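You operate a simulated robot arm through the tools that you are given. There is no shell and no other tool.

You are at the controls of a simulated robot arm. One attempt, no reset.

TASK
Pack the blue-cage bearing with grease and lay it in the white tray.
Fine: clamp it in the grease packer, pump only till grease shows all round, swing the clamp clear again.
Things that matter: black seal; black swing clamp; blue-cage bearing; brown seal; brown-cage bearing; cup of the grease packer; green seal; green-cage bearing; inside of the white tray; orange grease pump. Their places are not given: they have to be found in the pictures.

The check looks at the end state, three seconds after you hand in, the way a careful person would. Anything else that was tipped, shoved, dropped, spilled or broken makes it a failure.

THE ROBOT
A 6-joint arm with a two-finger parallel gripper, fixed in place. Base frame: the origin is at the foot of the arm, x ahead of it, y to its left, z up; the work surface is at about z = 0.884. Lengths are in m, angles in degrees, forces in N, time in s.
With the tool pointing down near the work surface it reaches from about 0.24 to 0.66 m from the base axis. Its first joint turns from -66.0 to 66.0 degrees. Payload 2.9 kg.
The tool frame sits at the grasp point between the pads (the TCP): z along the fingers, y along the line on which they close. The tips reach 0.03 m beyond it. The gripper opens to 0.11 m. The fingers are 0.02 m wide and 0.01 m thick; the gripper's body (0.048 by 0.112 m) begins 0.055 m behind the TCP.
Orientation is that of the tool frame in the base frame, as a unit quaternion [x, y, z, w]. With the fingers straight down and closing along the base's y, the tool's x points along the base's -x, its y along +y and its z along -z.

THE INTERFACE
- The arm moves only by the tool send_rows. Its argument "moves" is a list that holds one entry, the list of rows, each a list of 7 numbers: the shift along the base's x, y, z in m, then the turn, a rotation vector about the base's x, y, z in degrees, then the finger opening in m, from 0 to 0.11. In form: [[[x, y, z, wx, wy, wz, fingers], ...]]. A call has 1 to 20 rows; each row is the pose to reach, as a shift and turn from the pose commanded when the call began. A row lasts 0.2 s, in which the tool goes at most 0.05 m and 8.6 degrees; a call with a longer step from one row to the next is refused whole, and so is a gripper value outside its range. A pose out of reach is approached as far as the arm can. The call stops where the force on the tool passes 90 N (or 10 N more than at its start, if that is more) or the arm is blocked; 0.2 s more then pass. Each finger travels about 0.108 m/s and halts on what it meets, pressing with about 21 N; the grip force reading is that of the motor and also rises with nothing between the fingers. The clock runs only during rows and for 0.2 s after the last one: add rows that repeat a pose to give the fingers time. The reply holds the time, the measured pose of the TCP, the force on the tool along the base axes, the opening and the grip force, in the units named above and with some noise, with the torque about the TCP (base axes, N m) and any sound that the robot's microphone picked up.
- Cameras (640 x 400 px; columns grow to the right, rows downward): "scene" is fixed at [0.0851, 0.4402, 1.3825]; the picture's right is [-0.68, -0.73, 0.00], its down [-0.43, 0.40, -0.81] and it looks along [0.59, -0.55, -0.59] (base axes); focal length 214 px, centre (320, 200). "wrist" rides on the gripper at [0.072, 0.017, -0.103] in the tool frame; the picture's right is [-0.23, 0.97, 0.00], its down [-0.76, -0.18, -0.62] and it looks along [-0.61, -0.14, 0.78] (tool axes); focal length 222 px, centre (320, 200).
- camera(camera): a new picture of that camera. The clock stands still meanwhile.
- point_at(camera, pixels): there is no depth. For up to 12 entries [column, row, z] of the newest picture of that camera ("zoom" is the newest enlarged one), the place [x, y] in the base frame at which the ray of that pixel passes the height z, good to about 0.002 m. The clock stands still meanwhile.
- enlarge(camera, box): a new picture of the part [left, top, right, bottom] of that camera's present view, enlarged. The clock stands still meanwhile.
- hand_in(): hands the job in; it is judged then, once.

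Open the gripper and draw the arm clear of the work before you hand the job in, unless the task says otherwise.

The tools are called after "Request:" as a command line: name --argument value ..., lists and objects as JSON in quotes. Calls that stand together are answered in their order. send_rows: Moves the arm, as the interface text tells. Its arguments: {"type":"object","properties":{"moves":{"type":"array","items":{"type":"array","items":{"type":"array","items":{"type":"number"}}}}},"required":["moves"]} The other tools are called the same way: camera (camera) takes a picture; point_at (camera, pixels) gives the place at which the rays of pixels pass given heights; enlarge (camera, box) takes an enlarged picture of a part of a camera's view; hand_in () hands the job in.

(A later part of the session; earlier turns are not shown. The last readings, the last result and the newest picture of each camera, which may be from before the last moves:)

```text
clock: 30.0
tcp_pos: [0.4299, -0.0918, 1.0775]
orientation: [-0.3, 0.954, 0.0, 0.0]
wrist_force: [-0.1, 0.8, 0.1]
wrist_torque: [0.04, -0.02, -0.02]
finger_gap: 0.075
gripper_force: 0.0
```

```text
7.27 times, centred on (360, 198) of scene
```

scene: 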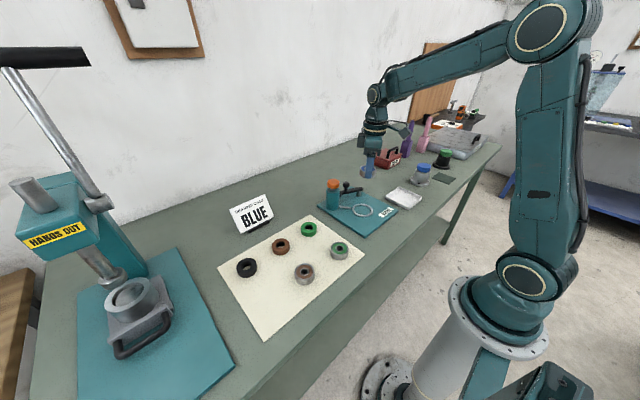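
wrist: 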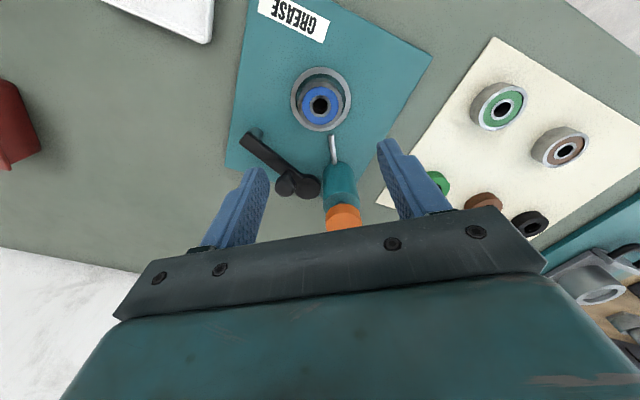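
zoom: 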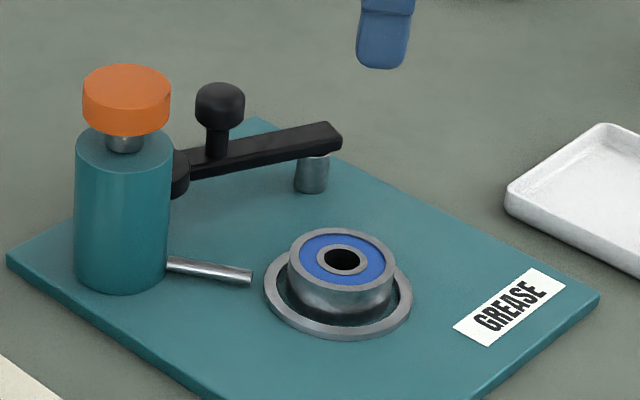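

Bearing is well seated in the ring cup. Now a closer look at the clamp (wrist ~(280,170)) to triangulate pivot, knob and pad.

Request:
enlarge --camera "wrist" --box '[230, 60, 370, 240]'

Request:
enlarge --camera "scene" --box '[325, 175, 375, 215]'

```text
2.22 times, centred on (300, 150) of wrist
```

zoom: 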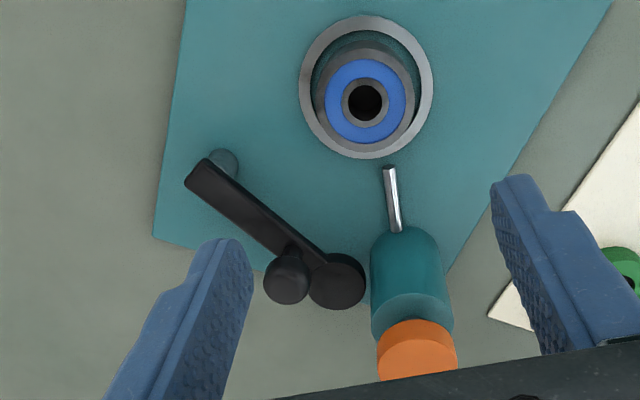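

```text
10.00 times, centred on (350, 195) of scene
```

zoom: 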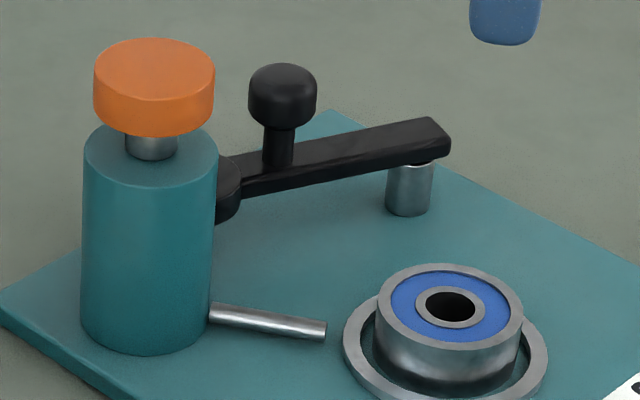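

Query the clamp's knob, pad, pivot post and pump cap from both views at several heights.

Request:
point_at --camera "wrist" --pixels '[[284.7, 187.4, 0.95], [284.7, 187.4, 0.97], [307.7, 186.9, 0.92], [307.7, 186.9, 0.94], [344.1, 218.4, 0.99], [344.1, 218.4, 1.01], [258.6, 134.3, 0.892], [258.6, 134.3, 0.91], [244.7, 140.1, 0.92], [244.7, 140.1, 0.94]]'

Request:
point_at --camera "scene" --pixels '[[346.2, 183.0, 0.95], [346.2, 183.0, 0.97], [333.4, 182.0, 0.99], [333.4, 182.0, 1.01], [358.8, 195.5, 0.892], [358.8, 191.5, 0.91], [359, 191.0, 0.92], [361.5, 187.5, 0.92], [361.5, 187.5, 0.94], [341, 193, 0.92], [341, 193, 0.93]]'

```text
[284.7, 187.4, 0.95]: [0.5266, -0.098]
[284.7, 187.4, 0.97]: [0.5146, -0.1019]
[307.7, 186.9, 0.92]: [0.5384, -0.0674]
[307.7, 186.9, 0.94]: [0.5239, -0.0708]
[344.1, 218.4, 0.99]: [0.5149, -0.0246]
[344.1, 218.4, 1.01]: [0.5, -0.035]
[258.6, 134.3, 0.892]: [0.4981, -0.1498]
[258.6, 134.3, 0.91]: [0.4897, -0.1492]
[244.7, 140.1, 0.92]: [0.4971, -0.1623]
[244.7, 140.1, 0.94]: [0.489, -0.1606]
```

```text
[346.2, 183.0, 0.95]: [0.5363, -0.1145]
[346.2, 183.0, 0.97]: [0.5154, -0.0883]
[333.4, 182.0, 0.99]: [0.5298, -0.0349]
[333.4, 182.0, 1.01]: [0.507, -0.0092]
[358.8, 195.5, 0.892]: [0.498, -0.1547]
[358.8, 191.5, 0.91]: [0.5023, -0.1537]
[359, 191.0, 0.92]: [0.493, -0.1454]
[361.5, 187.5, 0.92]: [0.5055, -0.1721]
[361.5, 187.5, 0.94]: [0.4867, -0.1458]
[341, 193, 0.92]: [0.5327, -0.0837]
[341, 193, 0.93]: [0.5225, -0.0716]
```

Pivot ≈(0.498,-0.152), knob ≈(0.521,-0.100, top z≈0.962), pad ≈(0.528,-0.068); swing needed ≈70° CCW to bring the pad over the cup. I hover above the knob, turning the gripper to +102° so the fingers straddle the knob along the swing direction with the camera away from the pump.

Request:
send_rows --moves '[[[0.009, -0.001, 0, 0, 0, 6.7, 0.06], [0.018, -0.002, 0, 0, 0, 13.4, 0.06], [0.027, -0.003, 0, 0, 0, 20.1, 0.06], [0.036, -0.004, 0, 0, 0, 26.8, 0.06], [0.045, -0.005, 0, 0, 0, 33.5, 0.06], [0.054, -0.006, 0, 0, 0, 40.2, 0.06], [0.063, -0.007, 0, 0, 0, 46.9, 0.06], [0.072, -0.008, 0, 0, 0, 53.6, 0.06], [0.081, -0.008, 0, 0, 0, 60.3, 0.06], [0.091, -0.008, 0, 0, 0, 67, 0.06], [0.091, -0.008, 0, 0, 0, 67, 0.06], [0.091, -0.008, 0, 0, 0, 67, 0.06]]]'

Request:
camera --camera "wrist"

Request:
camera --camera "scene"

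```text
clock: 32.6
tcp_pos: [0.5205, -0.1006, 1.0757]
orientation: [0.777, -0.629, 0.0, 0.0]
wrist_force: [0.0, -0.5, -0.3]
wrist_torque: [0.02, -0.01, -0.02]
finger_gap: 0.0601
gripper_force: 0.0
```

```text
taken
```

wrist: 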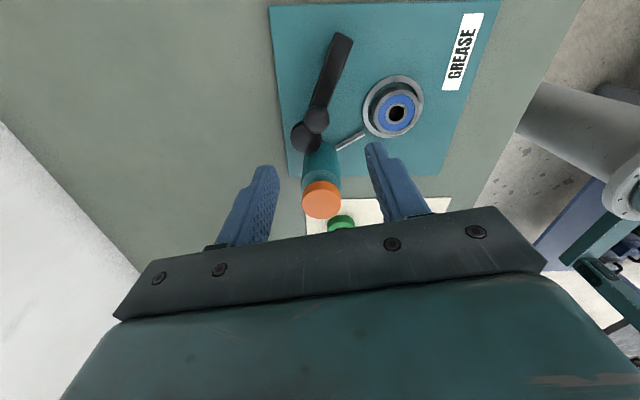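

```text
taken
```

scene: 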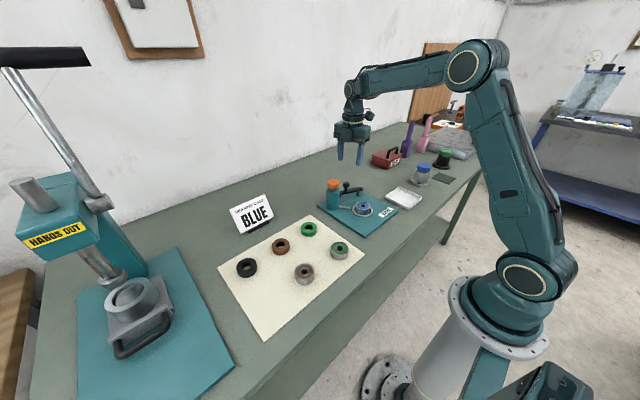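

Orientation reached; the knob appears at (317,120), close to the plumb point (320,121). Enlarge to refine.

Request:
enlarge --camera "wrist" --box '[260, 20, 440, 220]'

Request:
enlarge --camera "wrist" --box '[280, 90, 360, 150]'

```text
2.00 times, centred on (350, 120) of wrist
```

zoom: 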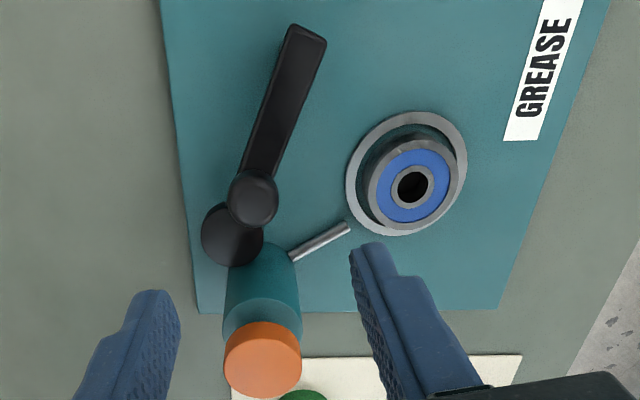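

```text
6.67 times, centred on (320, 120) of wrist
```

zoom: 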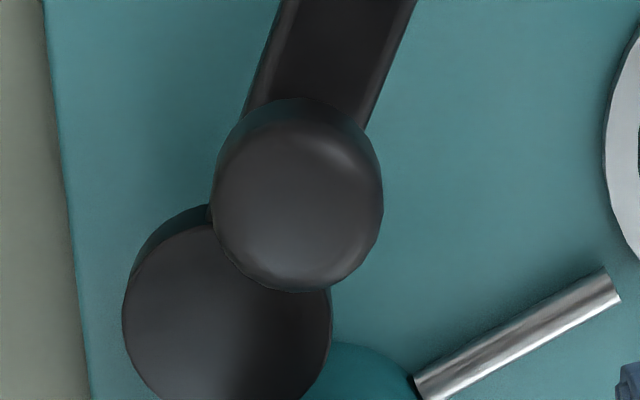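

Knob diameter ≈0.025, centred at wrist (316.7,120). I query arm end and pad centre at arm-top height to refine the pivot and swing radius.

Request:
point_at --camera "wrist" --pixels '[[343, 36, 0.928], [336, 33, 0.928], [350, 39, 0.928], [306.2, 137.2, 0.93], [306.2, 137.2, 0.935], [316.7, 120, 0.962], [396.5, 114, 0.912], [393.5, 106.5, 0.895], [321, 200, 0.997]]'

```text
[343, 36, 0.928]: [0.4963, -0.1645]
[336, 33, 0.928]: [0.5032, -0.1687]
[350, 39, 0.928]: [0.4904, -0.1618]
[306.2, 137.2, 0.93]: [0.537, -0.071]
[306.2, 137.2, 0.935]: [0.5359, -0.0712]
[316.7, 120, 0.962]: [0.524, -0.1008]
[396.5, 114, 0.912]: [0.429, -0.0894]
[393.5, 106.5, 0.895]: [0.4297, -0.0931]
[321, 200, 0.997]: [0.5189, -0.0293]
```

Arm line runs at 67° from pivot ≈(0.5005,-0.153); knob at (0.524,-0.101), radius ≈0.057. I descend over the knob with fingers open 0.06 to TCP z≈0.973 (tips 0.943, above the arm at 0.928).

Request:
send_rows --moves '[[[0.003, 0, -0.02, 0, 0, 0, 0.06], [0.003, 0, -0.045, 0, 0, 0, 0.06], [0.003, 0, -0.07, 0, 0, 0, 0.06], [0.003, 0, -0.09, 0, 0, 0, 0.06], [0.003, 0, -0.1, 0, 0, 0, 0.06], [0.003, 0, -0.103, 0, 0, 0, 0.06], [0.003, 0, -0.103, 0, 0, 0, 0.06]]]'

Request:
camera --camera "wrist"

Request:
enlarge --camera "scene" --box '[320, 150, 400, 225]'

```text
clock: 34.2
tcp_pos: [0.5227, -0.101, 0.9721]
orientation: [0.777, -0.63, 0.0, 0.0]
wrist_force: [0.1, 0.5, -0.2]
wrist_torque: [-0.01, 0.01, -0.02]
finger_gap: 0.0601
gripper_force: 0.1
```

```text
taken
```

wrist: 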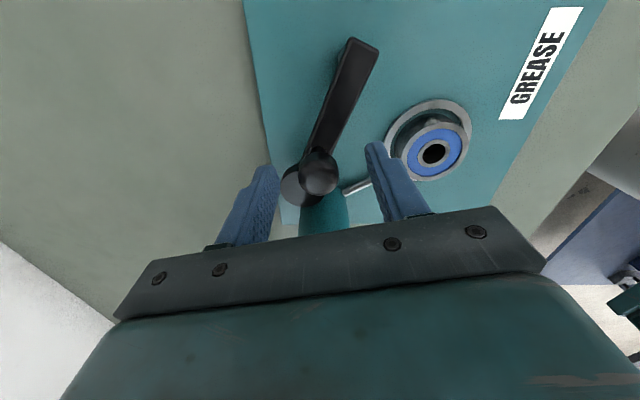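

```text
5.33 times, centred on (360, 188) of scene
```

zoom: 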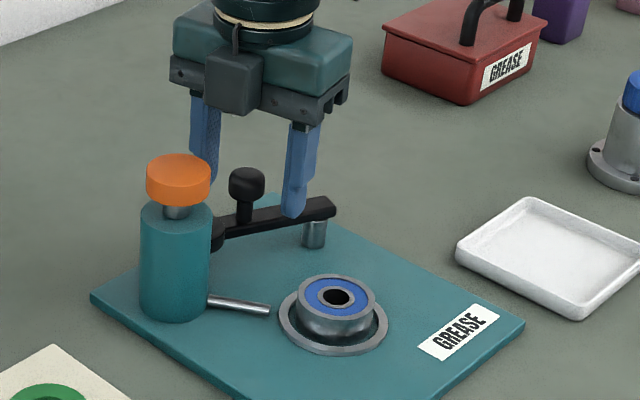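

Knob is at (319,173) between the fingers. Close to a loose 0.030 cage around it with a 3 mm shift in -y.

Request:
send_rows --moves '[[[0, -0.0015, 0, 0, 0, 0, 0.05], [0, -0.003, 0, 0, 0, 0, 0.04], [0, -0.003, 0, 0, 0, 0, 0.032], [0, -0.003, 0, 0, 0, 0, 0.028], [0, -0.003, 0, 0, 0, 0, 0.028]]]'

Request:
enlarge --camera "wrist" --box '[250, 100, 410, 240]'

Request:
enlarge --camera "scene" --box '[320, 160, 390, 215]'

```text
clock: 35.4
tcp_pos: [0.5226, -0.1045, 0.973]
orientation: [0.777, -0.63, 0.001, 0.0]
wrist_force: [1.6, 0.6, 0.6]
wrist_torque: [0.0, 0.01, 0.0]
finger_gap: 0.0286
gripper_force: 0.4
```

```text
2.86 times, centred on (330, 170) of wrist
```

zoom: 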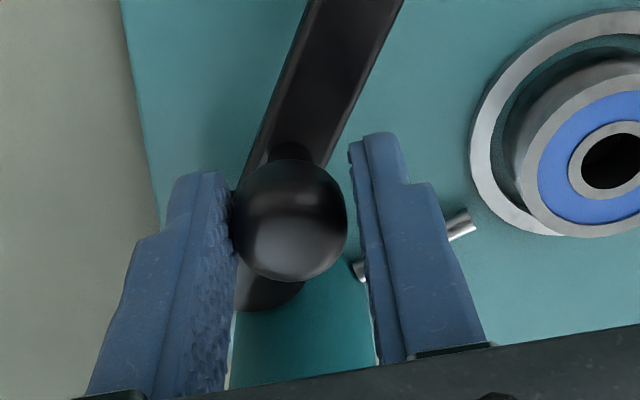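

```text
7.27 times, centred on (355, 188) of scene
```

zoom: 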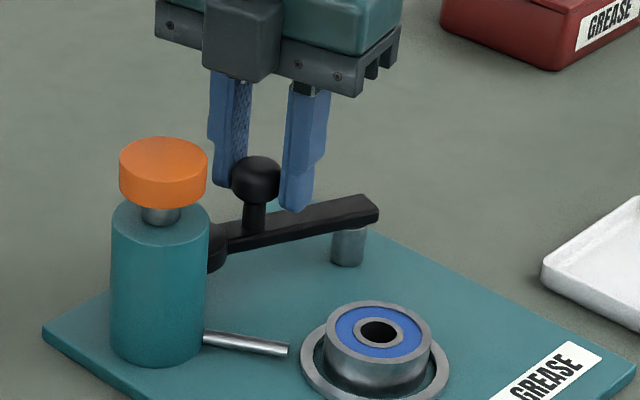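

The +x-side finger touches the knob (grip 0.4 N) and the cage is set. Swing the first half of the arc (about 36°).

Request:
send_rows --moves '[[[-0.0028, 0.0011, 0, 0, 0, 0, 0.028], [-0.0056, 0.0021, 0, 0, 0, 0, 0.028], [-0.0085, 0.0029, 0, 0, 0, 0, 0.028], [-0.0114, 0.0036, 0, 0, 0, 0, 0.028], [-0.0143, 0.004, 0, 0, 0, 0, 0.028], [-0.0173, 0.0044, 0, 0, 0, 0, 0.028], [-0.0203, 0.0046, 0, 0, 0, 0, 0.028], [-0.0233, 0.0047, 0, 0, 0, 0, 0.028], [-0.0263, 0.0045, 0, 0, 0, 0, 0.028], [-0.0293, 0.0043, 0, 0, 0, 0, 0.028], [-0.0322, 0.0038, 0, 0, 0, 0, 0.028], [-0.0352, 0.0033, 0, 0, 0, 0, 0.028]]]'

Request:
enlarge --camera "wrist" --box '[230, 60, 430, 240]'

Request:
enlarge --camera "scene" --box '[320, 160, 390, 215]'

```text
clock: 38.0
tcp_pos: [0.4866, -0.0987, 0.9728]
orientation: [0.777, -0.629, 0.0, 0.0]
wrist_force: [0.0, 0.4, 0.5]
wrist_torque: [0.07, -0.01, 0.0]
finger_gap: 0.0283
gripper_force: 0.5
```

```text
2.22 times, centred on (330, 150) of wrist
```

zoom: 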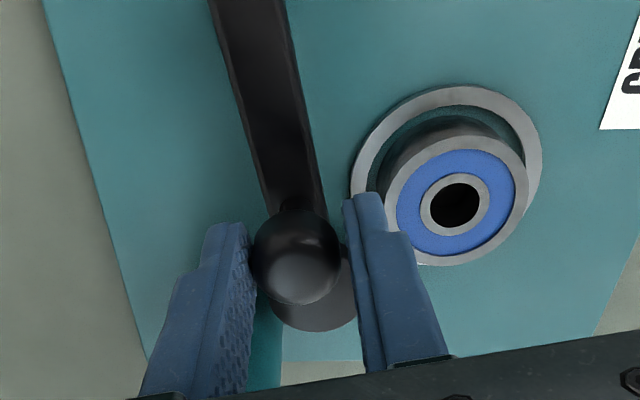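

```text
7.27 times, centred on (355, 188) of scene
```

zoom: 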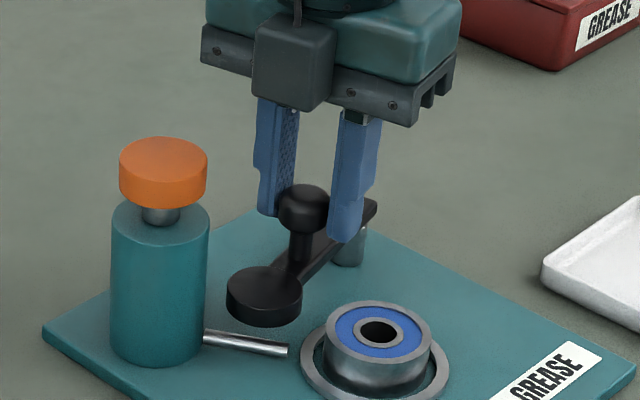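

The clamp follows easily with almost no force. Continue the arc another ~18° and check pad height against the bearing.

Request:
send_rows --moves '[[[-0.0028, -0.0007, 0, 0, 0, 0, 0.028], [-0.0057, -0.0016, 0, 0, 0, 0, 0.028], [-0.0085, -0.0026, 0, 0, 0, 0, 0.028], [-0.0113, -0.0037, 0, 0, 0, 0, 0.028], [-0.014, -0.005, 0, 0, 0, 0, 0.028], [-0.0166, -0.0065, 0, 0, 0, 0, 0.028], [-0.0166, -0.0065, 0, 0, 0, 0, 0.028]]]'

Request:
enlarge --camera "wrist" --box '[230, 60, 430, 240]'

Request:
enlarge --camera "scene" --box '[330, 175, 390, 220]'

```text
clock: 39.6
tcp_pos: [0.4705, -0.1071, 0.9736]
orientation: [0.777, -0.629, 0.001, 0.001]
wrist_force: [0.8, 0.5, -0.3]
wrist_torque: [-0.01, -0.01, -0.02]
finger_gap: 0.0284
gripper_force: 0.2
```

```text
2.22 times, centred on (330, 150) of wrist
```

zoom: 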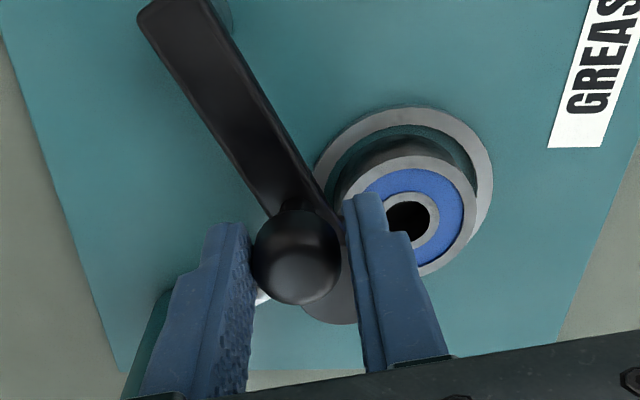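

```text
8.89 times, centred on (360, 198) of scene
```

zoom: 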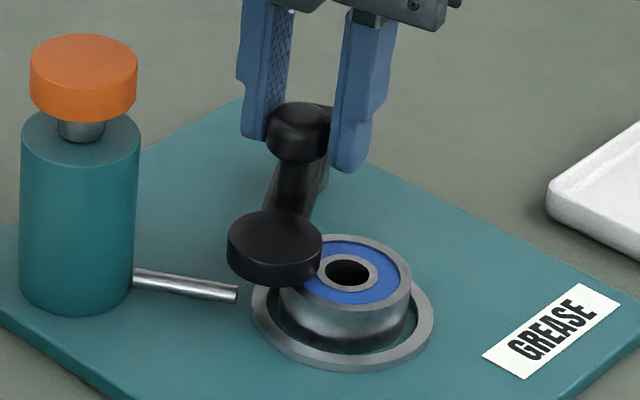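

The pad glides over the bearing's edge with no contact force. Continue the last ~18° of the arc toward the cup centre.

Request:
send_rows --moves '[[[-0.0025, -0.0016, 0, 0, 0, 0, 0.028], [-0.005, -0.0033, 0, 0, 0, 0, 0.028], [-0.0073, -0.0051, 0, 0, 0, 0, 0.028], [-0.0096, -0.0071, 0, 0, 0, 0, 0.028], [-0.0117, -0.0092, 0, 0, 0, 0, 0.028], [-0.0138, -0.0114, 0, 0, 0, 0, 0.028], [-0.0138, -0.0114, 0, 0, 0, 0, 0.028]]]'

Request:
enlarge --camera "wrist" --box '[230, 60, 430, 240]'

Request:
enlarge --camera "scene" --box '[330, 175, 390, 220]'

```text
clock: 41.2
tcp_pos: [0.457, -0.1188, 0.9726]
orientation: [0.777, -0.63, 0.001, 0.0]
wrist_force: [-1.2, 1.1, 0.8]
wrist_torque: [0.02, 0.0, 0.0]
finger_gap: 0.0281
gripper_force: 0.1
```

```text
2.22 times, centred on (330, 150) of wrist
```

zoom: 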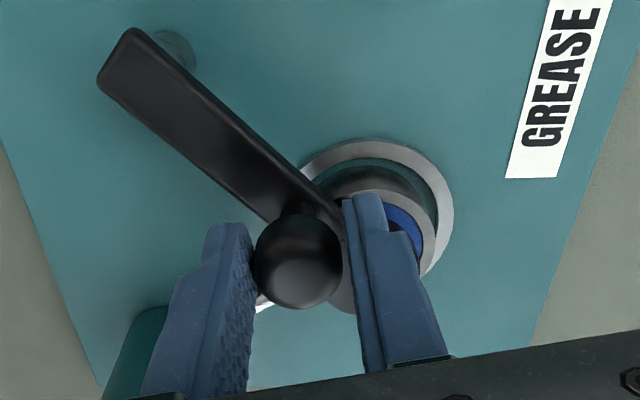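

```text
8.89 times, centred on (360, 198) of scene
```

zoom: 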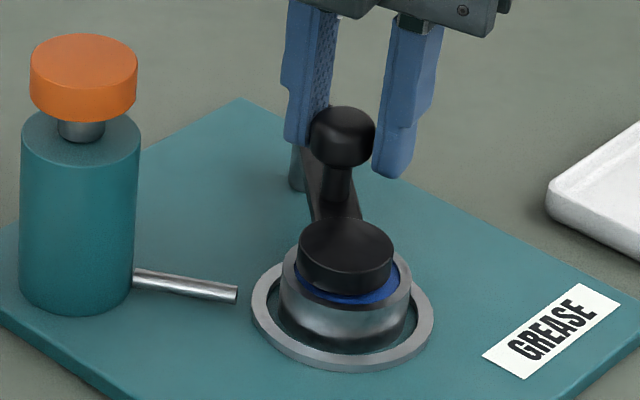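

Pad now covers the bearing's centre (scene zoom (346,246) over bearing (349,270)). I open, rise, and check alignment from above.

Request:
send_rows --moves '[[[0, 0, 0, 0, 0, 0, 0.04], [0, 0, 0, 0, 0, 0, 0.055], [0, 0, 0.01, 0, 0, 0, 0.06], [0, 0, 0.04, 0, 0, 0, 0.06], [0, 0, 0.08, 0, 0, 0, 0.06], [0, 0, 0.11, 0, 0, 0, 0.06], [0, 0, 0.11, 0, 0, 0, 0.06]]]'

Request:
enlarge --camera "wrist" --box '[260, 40, 420, 180]'

Request:
enlarge --camera "scene" --box '[330, 175, 390, 220]'

```text
clock: 42.8
tcp_pos: [0.4549, -0.1173, 1.0845]
orientation: [0.778, -0.628, -0.001, 0.0]
wrist_force: [-0.6, 0.2, -0.5]
wrist_torque: [0.02, 0.0, 0.02]
finger_gap: 0.0598
gripper_force: 0.1
```

```text
2.86 times, centred on (340, 110) of wrist
```

zoom: 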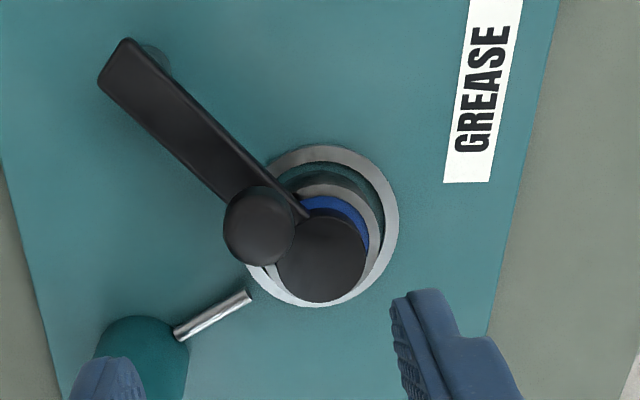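

```text
8.89 times, centred on (360, 198) of scene
```

zoom: 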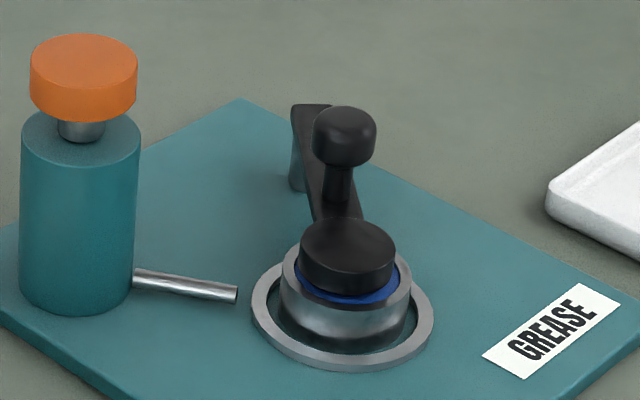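

Query the pad centre (wrist 340.7,130.3), ring centre and arm line for angular alignment.

Request:
point_at --camera "wrist" --pixels '[[340.7, 130.3, 0.925], [340.7, 130.3, 0.93], [340.7, 130.3, 0.935], [341.7, 119.4, 0.895], [318, 119.4, 0.962], [318, 119.4, 0.957], [267, 58, 0.928], [274, 54, 0.928]]'

Request:
point_at --camera "scene" --pixels '[[363.1, 201.2, 0.925], [363.1, 201.2, 0.93], [363.1, 201.2, 0.935], [363.1, 187.8, 0.962], [363.1, 187.8, 0.957]]'

```text
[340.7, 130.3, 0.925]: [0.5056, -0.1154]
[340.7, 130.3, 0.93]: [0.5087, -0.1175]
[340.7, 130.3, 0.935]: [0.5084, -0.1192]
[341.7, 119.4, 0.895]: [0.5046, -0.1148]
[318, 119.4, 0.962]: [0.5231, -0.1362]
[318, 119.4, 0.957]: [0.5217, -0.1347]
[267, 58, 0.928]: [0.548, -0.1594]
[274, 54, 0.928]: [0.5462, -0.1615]
```

```text
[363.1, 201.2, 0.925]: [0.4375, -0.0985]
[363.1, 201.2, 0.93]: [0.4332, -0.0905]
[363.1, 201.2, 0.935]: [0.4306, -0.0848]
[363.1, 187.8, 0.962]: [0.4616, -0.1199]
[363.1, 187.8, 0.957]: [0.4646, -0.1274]
```

Those wrist values refer to an older picture, so I take a fresh wrist picture from this pose.

Request:
camera --camera "wrist"

Request:
point_at --camera "wrist" --pixels '[[340.7, 130.3, 0.925], [340.7, 130.3, 0.93], [340.7, 130.3, 0.935], [341.7, 119.4, 0.895], [318, 119.4, 0.962], [318, 119.4, 0.957], [267, 58, 0.928], [274, 54, 0.928]]'

```text
taken
```

wrist: 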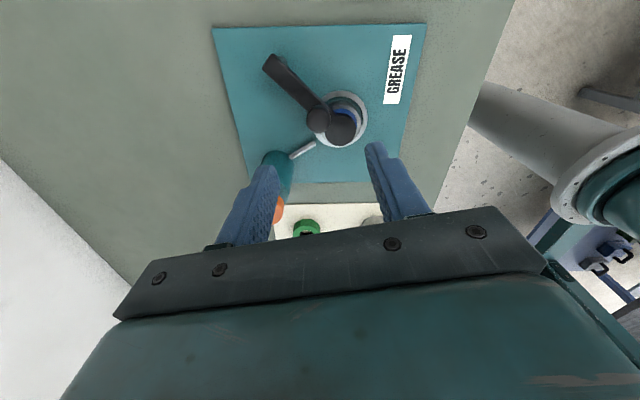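

```text
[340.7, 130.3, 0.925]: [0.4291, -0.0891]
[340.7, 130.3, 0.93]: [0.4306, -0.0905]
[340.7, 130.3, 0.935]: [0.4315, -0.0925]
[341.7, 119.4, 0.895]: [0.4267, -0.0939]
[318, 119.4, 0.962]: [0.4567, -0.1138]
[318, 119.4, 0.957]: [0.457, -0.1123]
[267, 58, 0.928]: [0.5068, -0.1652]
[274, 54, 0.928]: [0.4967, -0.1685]
```

Pad centre ≈(0.431,-0.0905) versus cup (0.4275,-0.091): about 2–3 mm short. I'll go back down, cage the knob and nudge ~3 mm further, watching force for an end stop.

Request:
send_rows --moves '[[[0, 0, -0.04, 0, 0, 0, 0.06], [0, 0, -0.08, 0, 0, 0, 0.06], [0, 0, -0.105, 0, 0, 0, 0.06], [0, 0, -0.111, 0, 0, 0, 0.06], [0, 0, -0.111, 0, 0, 0, 0.045], [0, 0, -0.111, 0, 0, 0, 0.032], [0, 0, -0.111, 0, 0, 0, 0.028], [0, 0, -0.111, 0, 0, 0, 0.028], [-0.001, -0.0011, -0.111, 0, 0, 0, 0.028], [-0.002, -0.0022, -0.111, 0, 0, 0, 0.028], [-0.002, -0.0022, -0.111, 0, 0, 0, 0.028]]]'

Request:
enlarge --camera "scene" --box '[330, 175, 390, 220]'

```text
clock: 45.2
tcp_pos: [0.4555, -0.1201, 0.9728]
orientation: [0.778, -0.629, 0.001, -0.001]
wrist_force: [3.8, 3.3, 1.1]
wrist_torque: [0.07, -0.08, -0.01]
finger_gap: 0.0301
gripper_force: 2.4
```

```text
8.89 times, centred on (360, 198) of scene
```

zoom: 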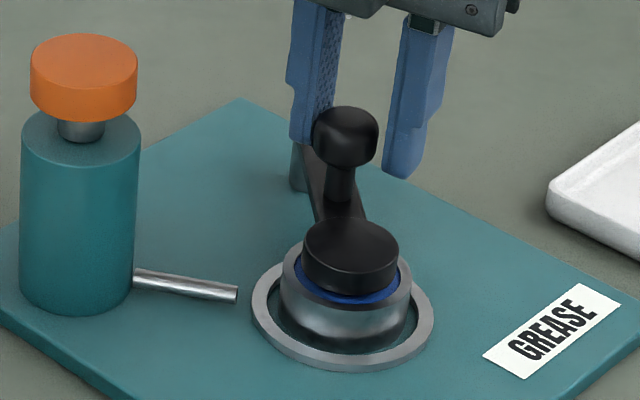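

Reaction force (3.8, 3.3 N) shows the clamp met its end stop with the pad centred at (351,255). Open, rise, and move over the orange pump.

Request:
send_rows --moves '[[[0.001, 0.001, 0, 0, 0, 0, 0.04], [0.001, 0.001, 0, 0, 0, 0, 0.055], [0.001, 0.001, 0.01, 0, 0, 0, 0.06], [0.001, 0.001, 0.04, 0, 0, 0, 0.06], [0.001, 0.001, 0.08, 0, 0, 0, 0.06], [0.001, 0.001, 0.12, 0, 0, 0, 0.06], [0.015, 0.025, 0.14, 0, 0, 0, 0.06], [0.035, 0.055, 0.14, 0, 0, 0, 0.04], [0.05, 0.08, 0.14, 0, 0, 0, 0.02], [0.061, 0.091, 0.14, 0, 0, 0, 0.0], [0.061, 0.091, 0.14, 0, 0, 0, 0.0], [0.061, 0.091, 0.14, 0, 0, 0, 0.0]]]'

Request:
camera --camera "wrist"

Request:
enlarge --camera "scene" --box '[320, 160, 390, 220]'

```text
clock: 47.8
tcp_pos: [0.5169, -0.0271, 1.1118]
orientation: [0.777, -0.63, 0.0, 0.0]
wrist_force: [-0.3, -0.5, 0.1]
wrist_torque: [-0.02, 0.01, 0.01]
finger_gap: 0.0002
gripper_force: 21.5
```

```text
taken
```

wrist: 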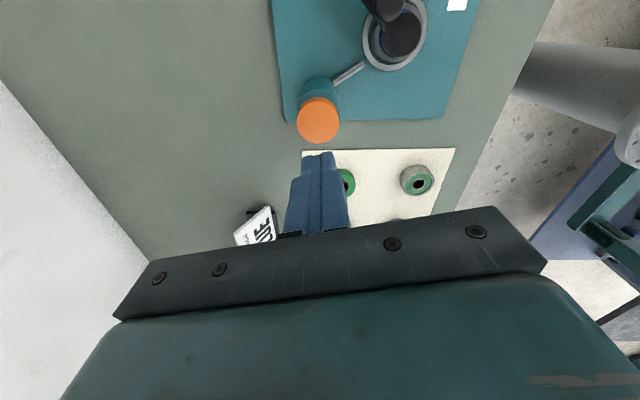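

```text
6.67 times, centred on (355, 190) of scene
```

zoom: 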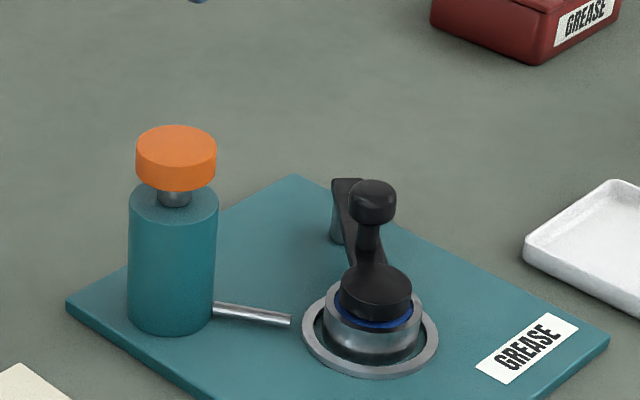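

Cap top at wrist (318,121), nearly on the plumb point (320,121). Enlarge for accuracy.

Request:
enlarge --camera "wrist" --box '[280, 80, 360, 160]'

Request:
point_at --camera "wrist" --pixels '[[318, 121, 0.997], [318, 121, 0.99]]'

```text
5.00 times, centred on (320, 120) of wrist
```

zoom: 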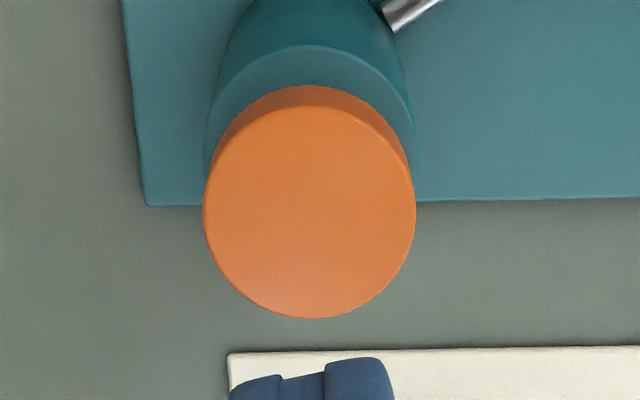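

```text
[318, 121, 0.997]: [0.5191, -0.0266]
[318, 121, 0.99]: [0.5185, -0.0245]
```

Cap centre ≈(0.519,-0.0275), diameter 0.041. Move 2 mm in +x and descend until the closed tips are just above the cap (TCP z≈1.035).

Request:
send_rows --moves '[[[0.002, 0, -0.02, 0, 0, 0, 0.0], [0.002, 0, -0.045, 0, 0, 0, 0.0], [0.002, 0, -0.065, 0, 0, 0, 0.0], [0.002, 0, -0.075, 0, 0, 0, 0.0], [0.002, 0, -0.075, 0, 0, 0, 0.0]]]'

Request:
enlarge --camera "scene" --box '[315, 160, 365, 205]'

Request:
camera --camera "wrist"

```text
clock: 49.0
tcp_pos: [0.5182, -0.027, 1.037]
orientation: [0.777, -0.63, -0.001, 0.0]
wrist_force: [0.0, -0.4, 1.3]
wrist_torque: [0.04, 0.0, 0.04]
finger_gap: 0.0002
gripper_force: 21.2
```

```text
8.89 times, centred on (340, 182) of scene
```

zoom: 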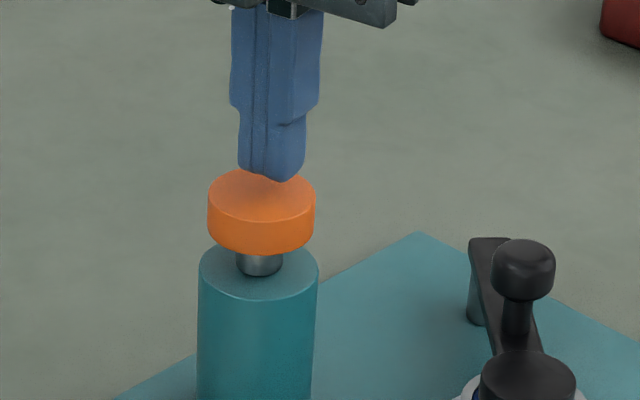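

```text
taken
```

wrist: 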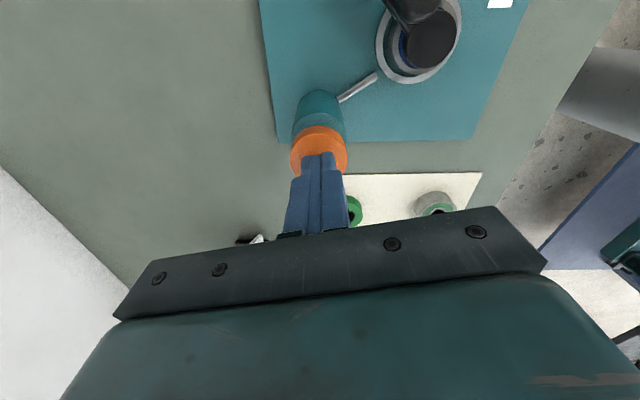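

The closed tips sit just above the cap's centre. Press down gently in 2 mm steps (first 14 mm) reading the force.

Request:
send_rows --moves '[[[0, 0, -0.003, 0, 0, 0, 0.0], [0, 0, -0.006, 0, 0, 0, 0.0], [0, 0, -0.009, 0, 0, 0, 0.0], [0, 0, -0.011, 0, 0, 0, 0.0], [0, 0, -0.013, 0, 0, 0, 0.0], [0, 0, -0.015, 0, 0, 0, 0.0]]]'

Request:
enlarge --camera "scene" --box '[315, 165, 385, 215]'

```text
clock: 50.4
tcp_pos: [0.5169, -0.0287, 1.0218]
orientation: [0.777, -0.629, 0.001, 0.0]
wrist_force: [0.7, -1.1, 3.2]
wrist_torque: [-0.01, 0.0, 0.0]
finger_gap: 0.0
gripper_force: 20.8
```

```text
8.00 times, centred on (350, 190) of scene
```

zoom: 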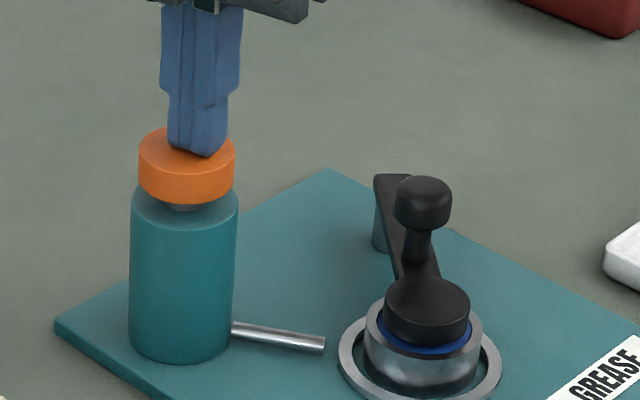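

The cap is going down under ~3 N. Continue the stroke in 2 mm steps to its bottom.

Request:
send_rows --moves '[[[0, 0, -0.002, 0, 0, 0, 0.0], [0, 0, -0.004, 0, 0, 0, 0.0], [0, 0, -0.006, 0, 0, 0, 0.0], [0, 0, -0.007, 0, 0, 0, 0.0]]]'

Request:
enlarge --camera "scene" --box '[315, 165, 385, 215]'

```text
clock: 51.4
tcp_pos: [0.5202, -0.0282, 1.0143]
orientation: [0.778, -0.629, 0.0, 0.0]
wrist_force: [-1.6, 1.2, 5.5]
wrist_torque: [0.05, 0.1, -0.02]
finger_gap: 0.0
gripper_force: 20.6
```

```text
8.00 times, centred on (350, 190) of scene
```

zoom: 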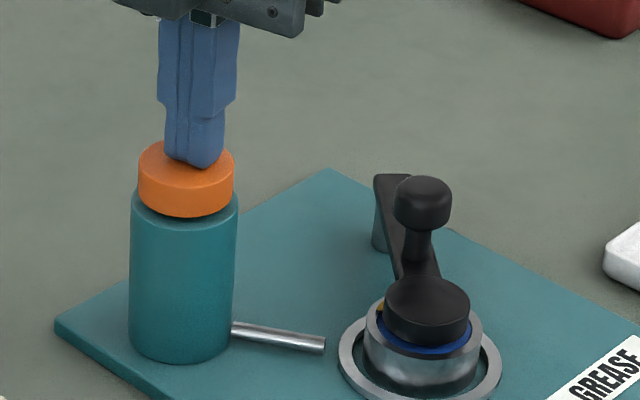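

A yellow spot of grease has appeared at zoom (380,306). Zoom on the cup to see it.

Request:
enlarge --camera "scene" --box '[352, 192, 382, 217]'

Request:
enlarge --camera "wrist" --box '[360, 0, 500, 110]'

```text
16.00 times, centred on (367, 204) of scene
```

zoom: 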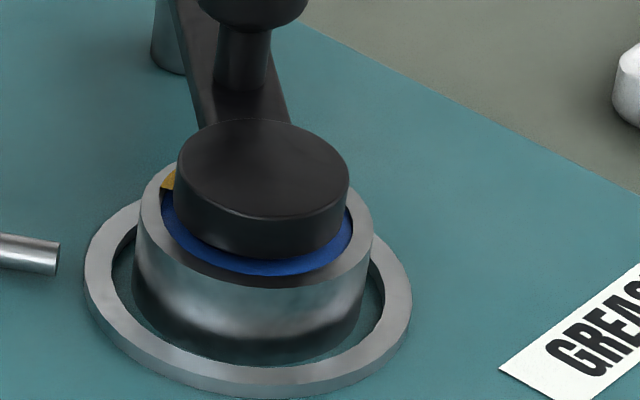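

```text
3.64 times, centred on (430, 55) of wrist
```

zoom: 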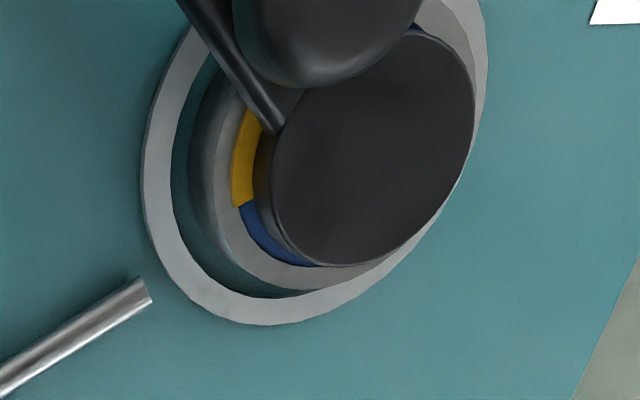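

A yellow arc segment shows on the +x side of the cage ring. I press a further 3 mm to complete this stroke and see whether the arc grows.

Request:
send_rows --moves '[[[0, 0, -0.001, 0, 0, 0, 0.0], [0, 0, -0.002, 0, 0, 0, 0.0], [0, 0, -0.003, 0, 0, 0, 0.0]]]'

Request:
enlarge --camera "wrist" --box '[360, 0, 500, 110]'

Request:
enlarge --camera "scene" --box '[315, 165, 385, 215]'

```text
clock: 52.2
tcp_pos: [0.5179, -0.0307, 1.0123]
orientation: [0.777, -0.63, 0.001, 0.0]
wrist_force: [3.0, 0.0, 5.5]
wrist_torque: [-0.01, -0.06, 0.01]
finger_gap: 0.0
gripper_force: 20.5
```

```text
3.64 times, centred on (430, 55) of wrist
```

zoom: 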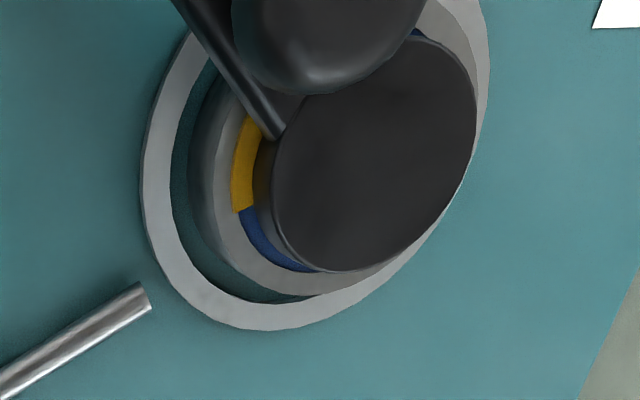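

```text
8.00 times, centred on (350, 190) of scene
```

zoom: 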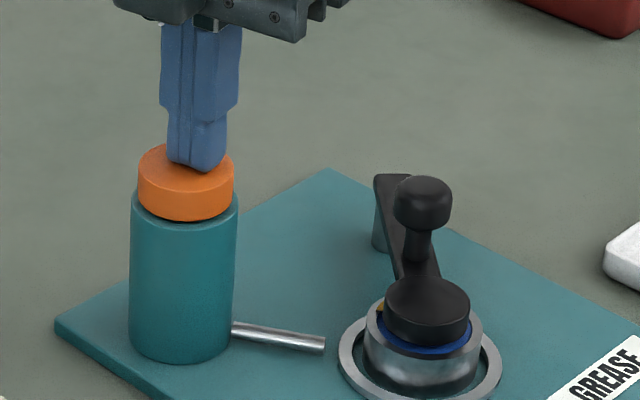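

No growth with deeper pressing, so one stroke gives one segment. Release fully (up 25 mm) and look.

Request:
send_rows --moves '[[[0, 0, 0.006, 0, 0, 0, 0.0], [0, 0, 0.014, 0, 0, 0, 0.0], [0, 0, 0.02, 0, 0, 0, 0.0], [0, 0, 0.026, 0, 0, 0, 0.0], [0, 0, 0.026, 0, 0, 0, 0.0]]]'

Request:
enlarge --camera "scene" --box '[315, 165, 385, 215]'

Request:
enlarge --camera "wrist" --box '[360, 0, 500, 110]'

```text
clock: 53.4
tcp_pos: [0.5187, -0.0285, 1.0388]
orientation: [0.777, -0.629, 0.0, 0.0]
wrist_force: [0.4, -0.6, -0.1]
wrist_torque: [-0.01, -0.03, 0.02]
finger_gap: 0.0
gripper_force: 20.8
```

```text
8.00 times, centred on (350, 190) of scene
```

zoom: 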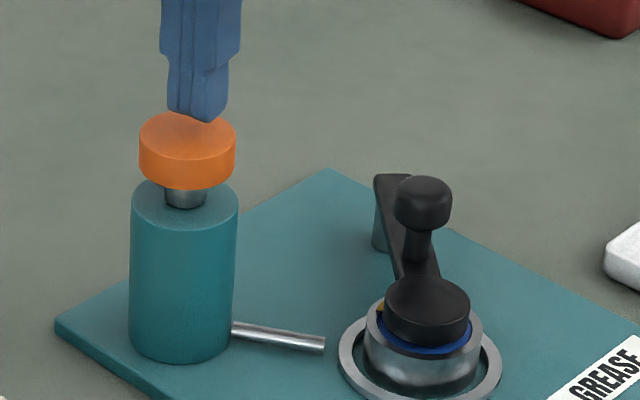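

```text
3.64 times, centred on (430, 55) of wrist
```

zoom: 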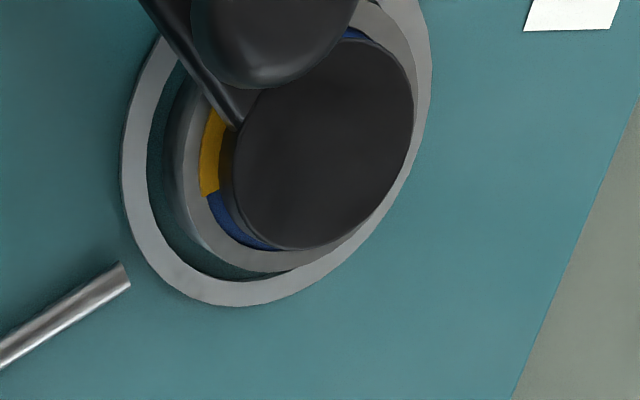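

The cap returned to the top. Do stroke two: down 25 mm and back up in one call, then inspect.

Request:
send_rows --moves '[[[0, 0, -0.005, 0, 0, 0, 0.0], [0, 0, -0.01, 0, 0, 0, 0.0], [0, 0, -0.015, 0, 0, 0, 0.0], [0, 0, -0.02, 0, 0, 0, 0.0], [0, 0, -0.0255, 0, 0, 0, 0.0], [0, 0, -0.0255, 0, 0, 0, 0.0], [0, 0, -0.02, 0, 0, 0, 0.0], [0, 0, -0.012, 0, 0, 0, 0.0], [0, 0, -0.004, 0, 0, 0, 0.0], [0, 0, 0, 0, 0, 0, 0.0], [0, 0, 0, 0, 0, 0, 0.0]]]'

Request:
enlarge --camera "scene" --box '[352, 192, 382, 217]'

Request:
enlarge --camera "wrist" --box '[360, 0, 500, 110]'

```text
clock: 55.8
tcp_pos: [0.5179, -0.0275, 1.0394]
orientation: [0.777, -0.629, 0.0, 0.001]
wrist_force: [-0.4, 0.8, -0.1]
wrist_torque: [-0.02, 0.03, -0.03]
finger_gap: 0.0002
gripper_force: 20.4
```

```text
16.00 times, centred on (367, 204) of scene
```

zoom: 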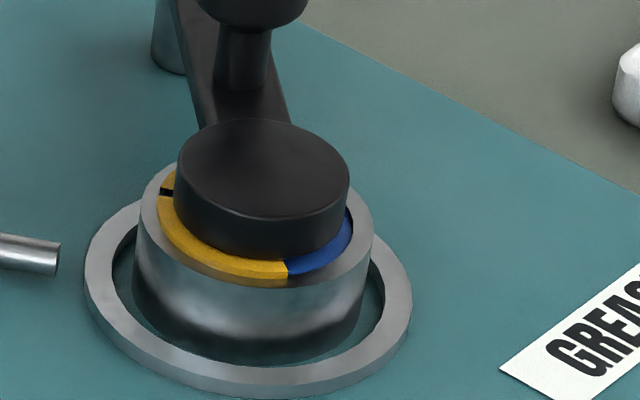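

```text
3.64 times, centred on (430, 55) of wrist
```

zoom: 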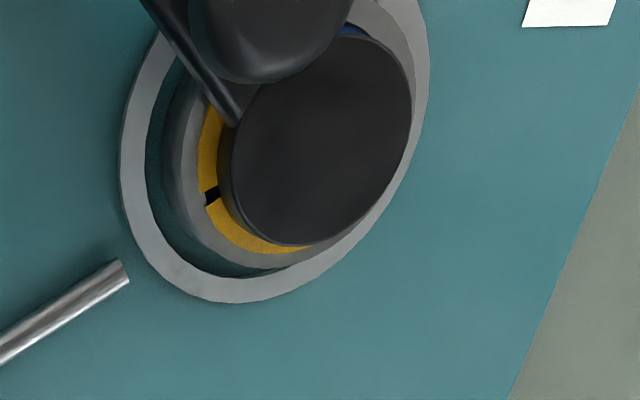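

Second segment spans from the black gap to zoom (287,268) — about a third of the ring; blue remains on the right. Do stroke three identically and inspect.

Request:
send_rows --moves '[[[0, 0, -0.005, 0, 0, 0, 0.0], [0, 0, -0.01, 0, 0, 0, 0.0], [0, 0, -0.015, 0, 0, 0, 0.0], [0, 0, -0.02, 0, 0, 0, 0.0], [0, 0, -0.0255, 0, 0, 0, 0.0], [0, 0, -0.0255, 0, 0, 0, 0.0], [0, 0, -0.02, 0, 0, 0, 0.0], [0, 0, -0.012, 0, 0, 0, 0.0], [0, 0, -0.004, 0, 0, 0, 0.0], [0, 0, 0, 0, 0, 0, 0.0], [0, 0, 0, 0, 0, 0, 0.0]]]'

Request:
enlarge --camera "scene" --box '[352, 192, 382, 217]'

Request:
enlarge --camera "wrist" --box '[380, 0, 480, 80]'

```text
clock: 58.2
tcp_pos: [0.5179, -0.0287, 1.0381]
orientation: [0.777, -0.63, 0.0, 0.0]
wrist_force: [0.1, 0.5, -0.1]
wrist_torque: [-0.01, 0.0, 0.01]
finger_gap: 0.0
gripper_force: 21.0
```

```text
16.00 times, centred on (367, 204) of scene
```

zoom: 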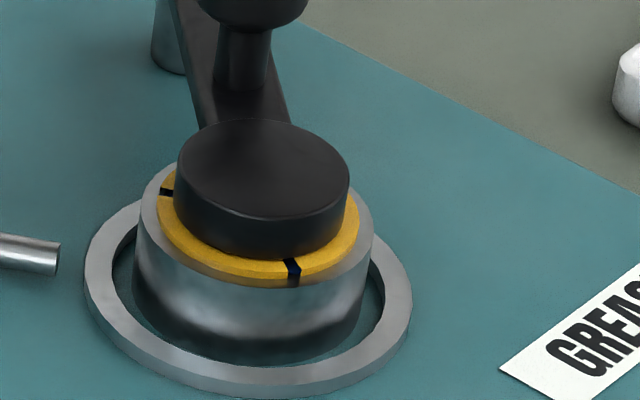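

```text
5.00 times, centred on (430, 40) of wrist
```

zoom: 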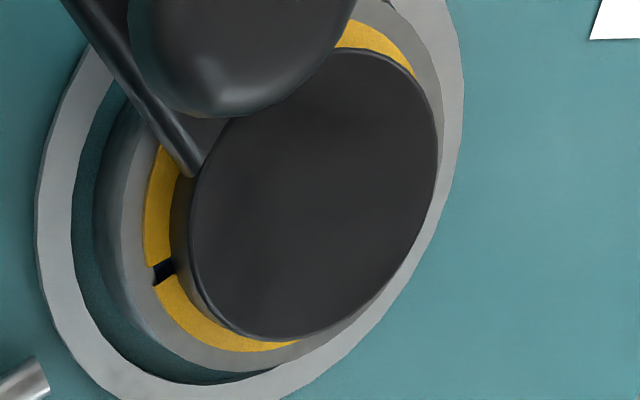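

Right side is now yellow too. To be sure no unfilled part hides beneath the arm, I compute the angular positions of the gaps around the bearing.

Request:
camera --camera "wrist"

Request:
point_at --camera "wrist" --pixels '[[398.6, 54.4, 0.913], [434, 8.4, 0.913], [398.6, 30, 0.913], [448, 14, 0.913], [423, 69, 0.913]]'

Request:
point_at --camera "scene" --pixels '[[365.25, 208.4, 0.913], [357.4, 203.5, 0.913], [369.3, 204.8, 0.913], [357.5, 202.5, 0.913]]'

```text
taken
```

wrist: 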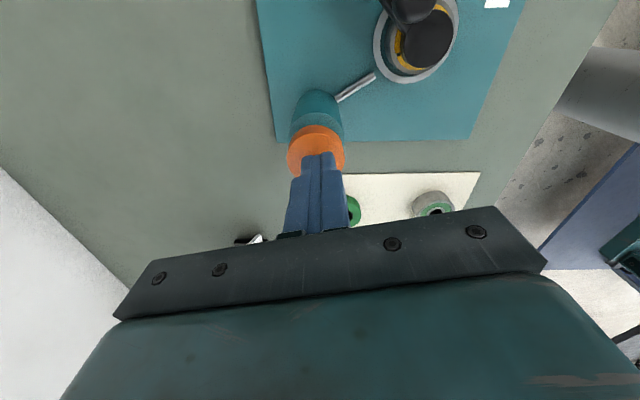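

```text
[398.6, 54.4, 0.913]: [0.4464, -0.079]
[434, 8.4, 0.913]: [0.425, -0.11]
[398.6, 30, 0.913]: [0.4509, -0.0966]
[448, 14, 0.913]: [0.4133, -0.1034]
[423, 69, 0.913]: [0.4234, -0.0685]
```

```text
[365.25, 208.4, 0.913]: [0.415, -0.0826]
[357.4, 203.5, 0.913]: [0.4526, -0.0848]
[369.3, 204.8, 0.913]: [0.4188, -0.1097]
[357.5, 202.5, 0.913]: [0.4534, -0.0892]
```

Gaps lie ≈120° apart (about 30° and 150°) with yellow visible through ~260°, so three strokes have filled the ring all round. I leave the pump, rise, and hover over the knob with fingers opened to 0.06.

Request:
send_rows --moves '[[[0, 0, 0.03, 0, 0, 0, 0.0], [0, 0, 0.06, 0, 0, 0, 0.0], [-0.02, -0.028, 0.06, 0, 0, 0, 0.02], [-0.04, -0.058, 0.06, 0, 0, 0, 0.04], [-0.055, -0.078, 0.06, 0, 0, 0, 0.06], [-0.0613, -0.088, 0.055, 0, 0, 0, 0.06], [-0.0613, -0.088, 0.052, 0, 0, 0, 0.06], [-0.0613, -0.088, 0.052, 0, 0, 0, 0.06]]]'

Request:
camera --camera "wrist"

Request:
enlarge --camera "wrist" --box '[270, 60, 390, 160]'

```text
clock: 60.0
tcp_pos: [0.4546, -0.1164, 1.091]
orientation: [0.777, -0.63, 0.0, -0.001]
wrist_force: [0.5, 1.0, -0.5]
wrist_torque: [0.0, -0.03, 0.0]
finger_gap: 0.06
gripper_force: 0.1
```

```text
taken
```

wrist: 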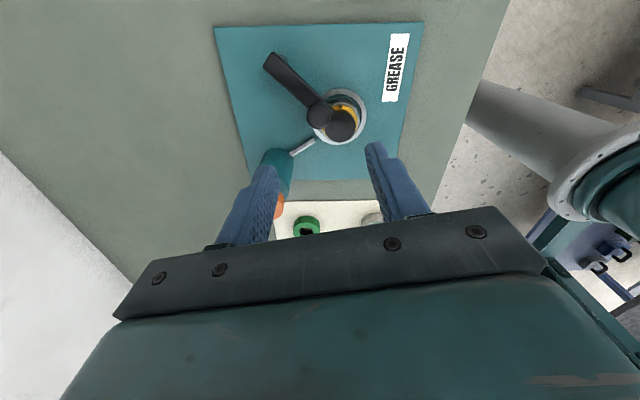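

```text
4.00 times, centred on (330, 110) of wrist
```

zoom: 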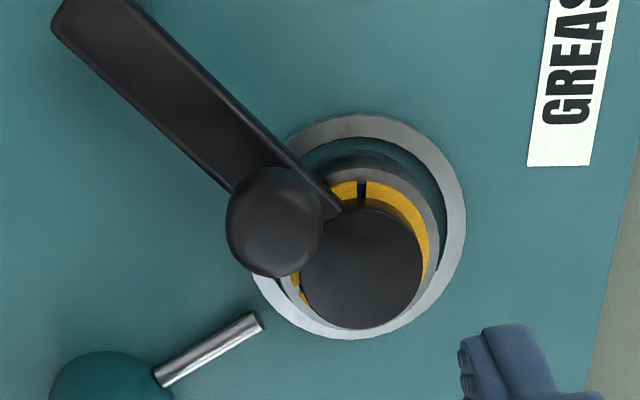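

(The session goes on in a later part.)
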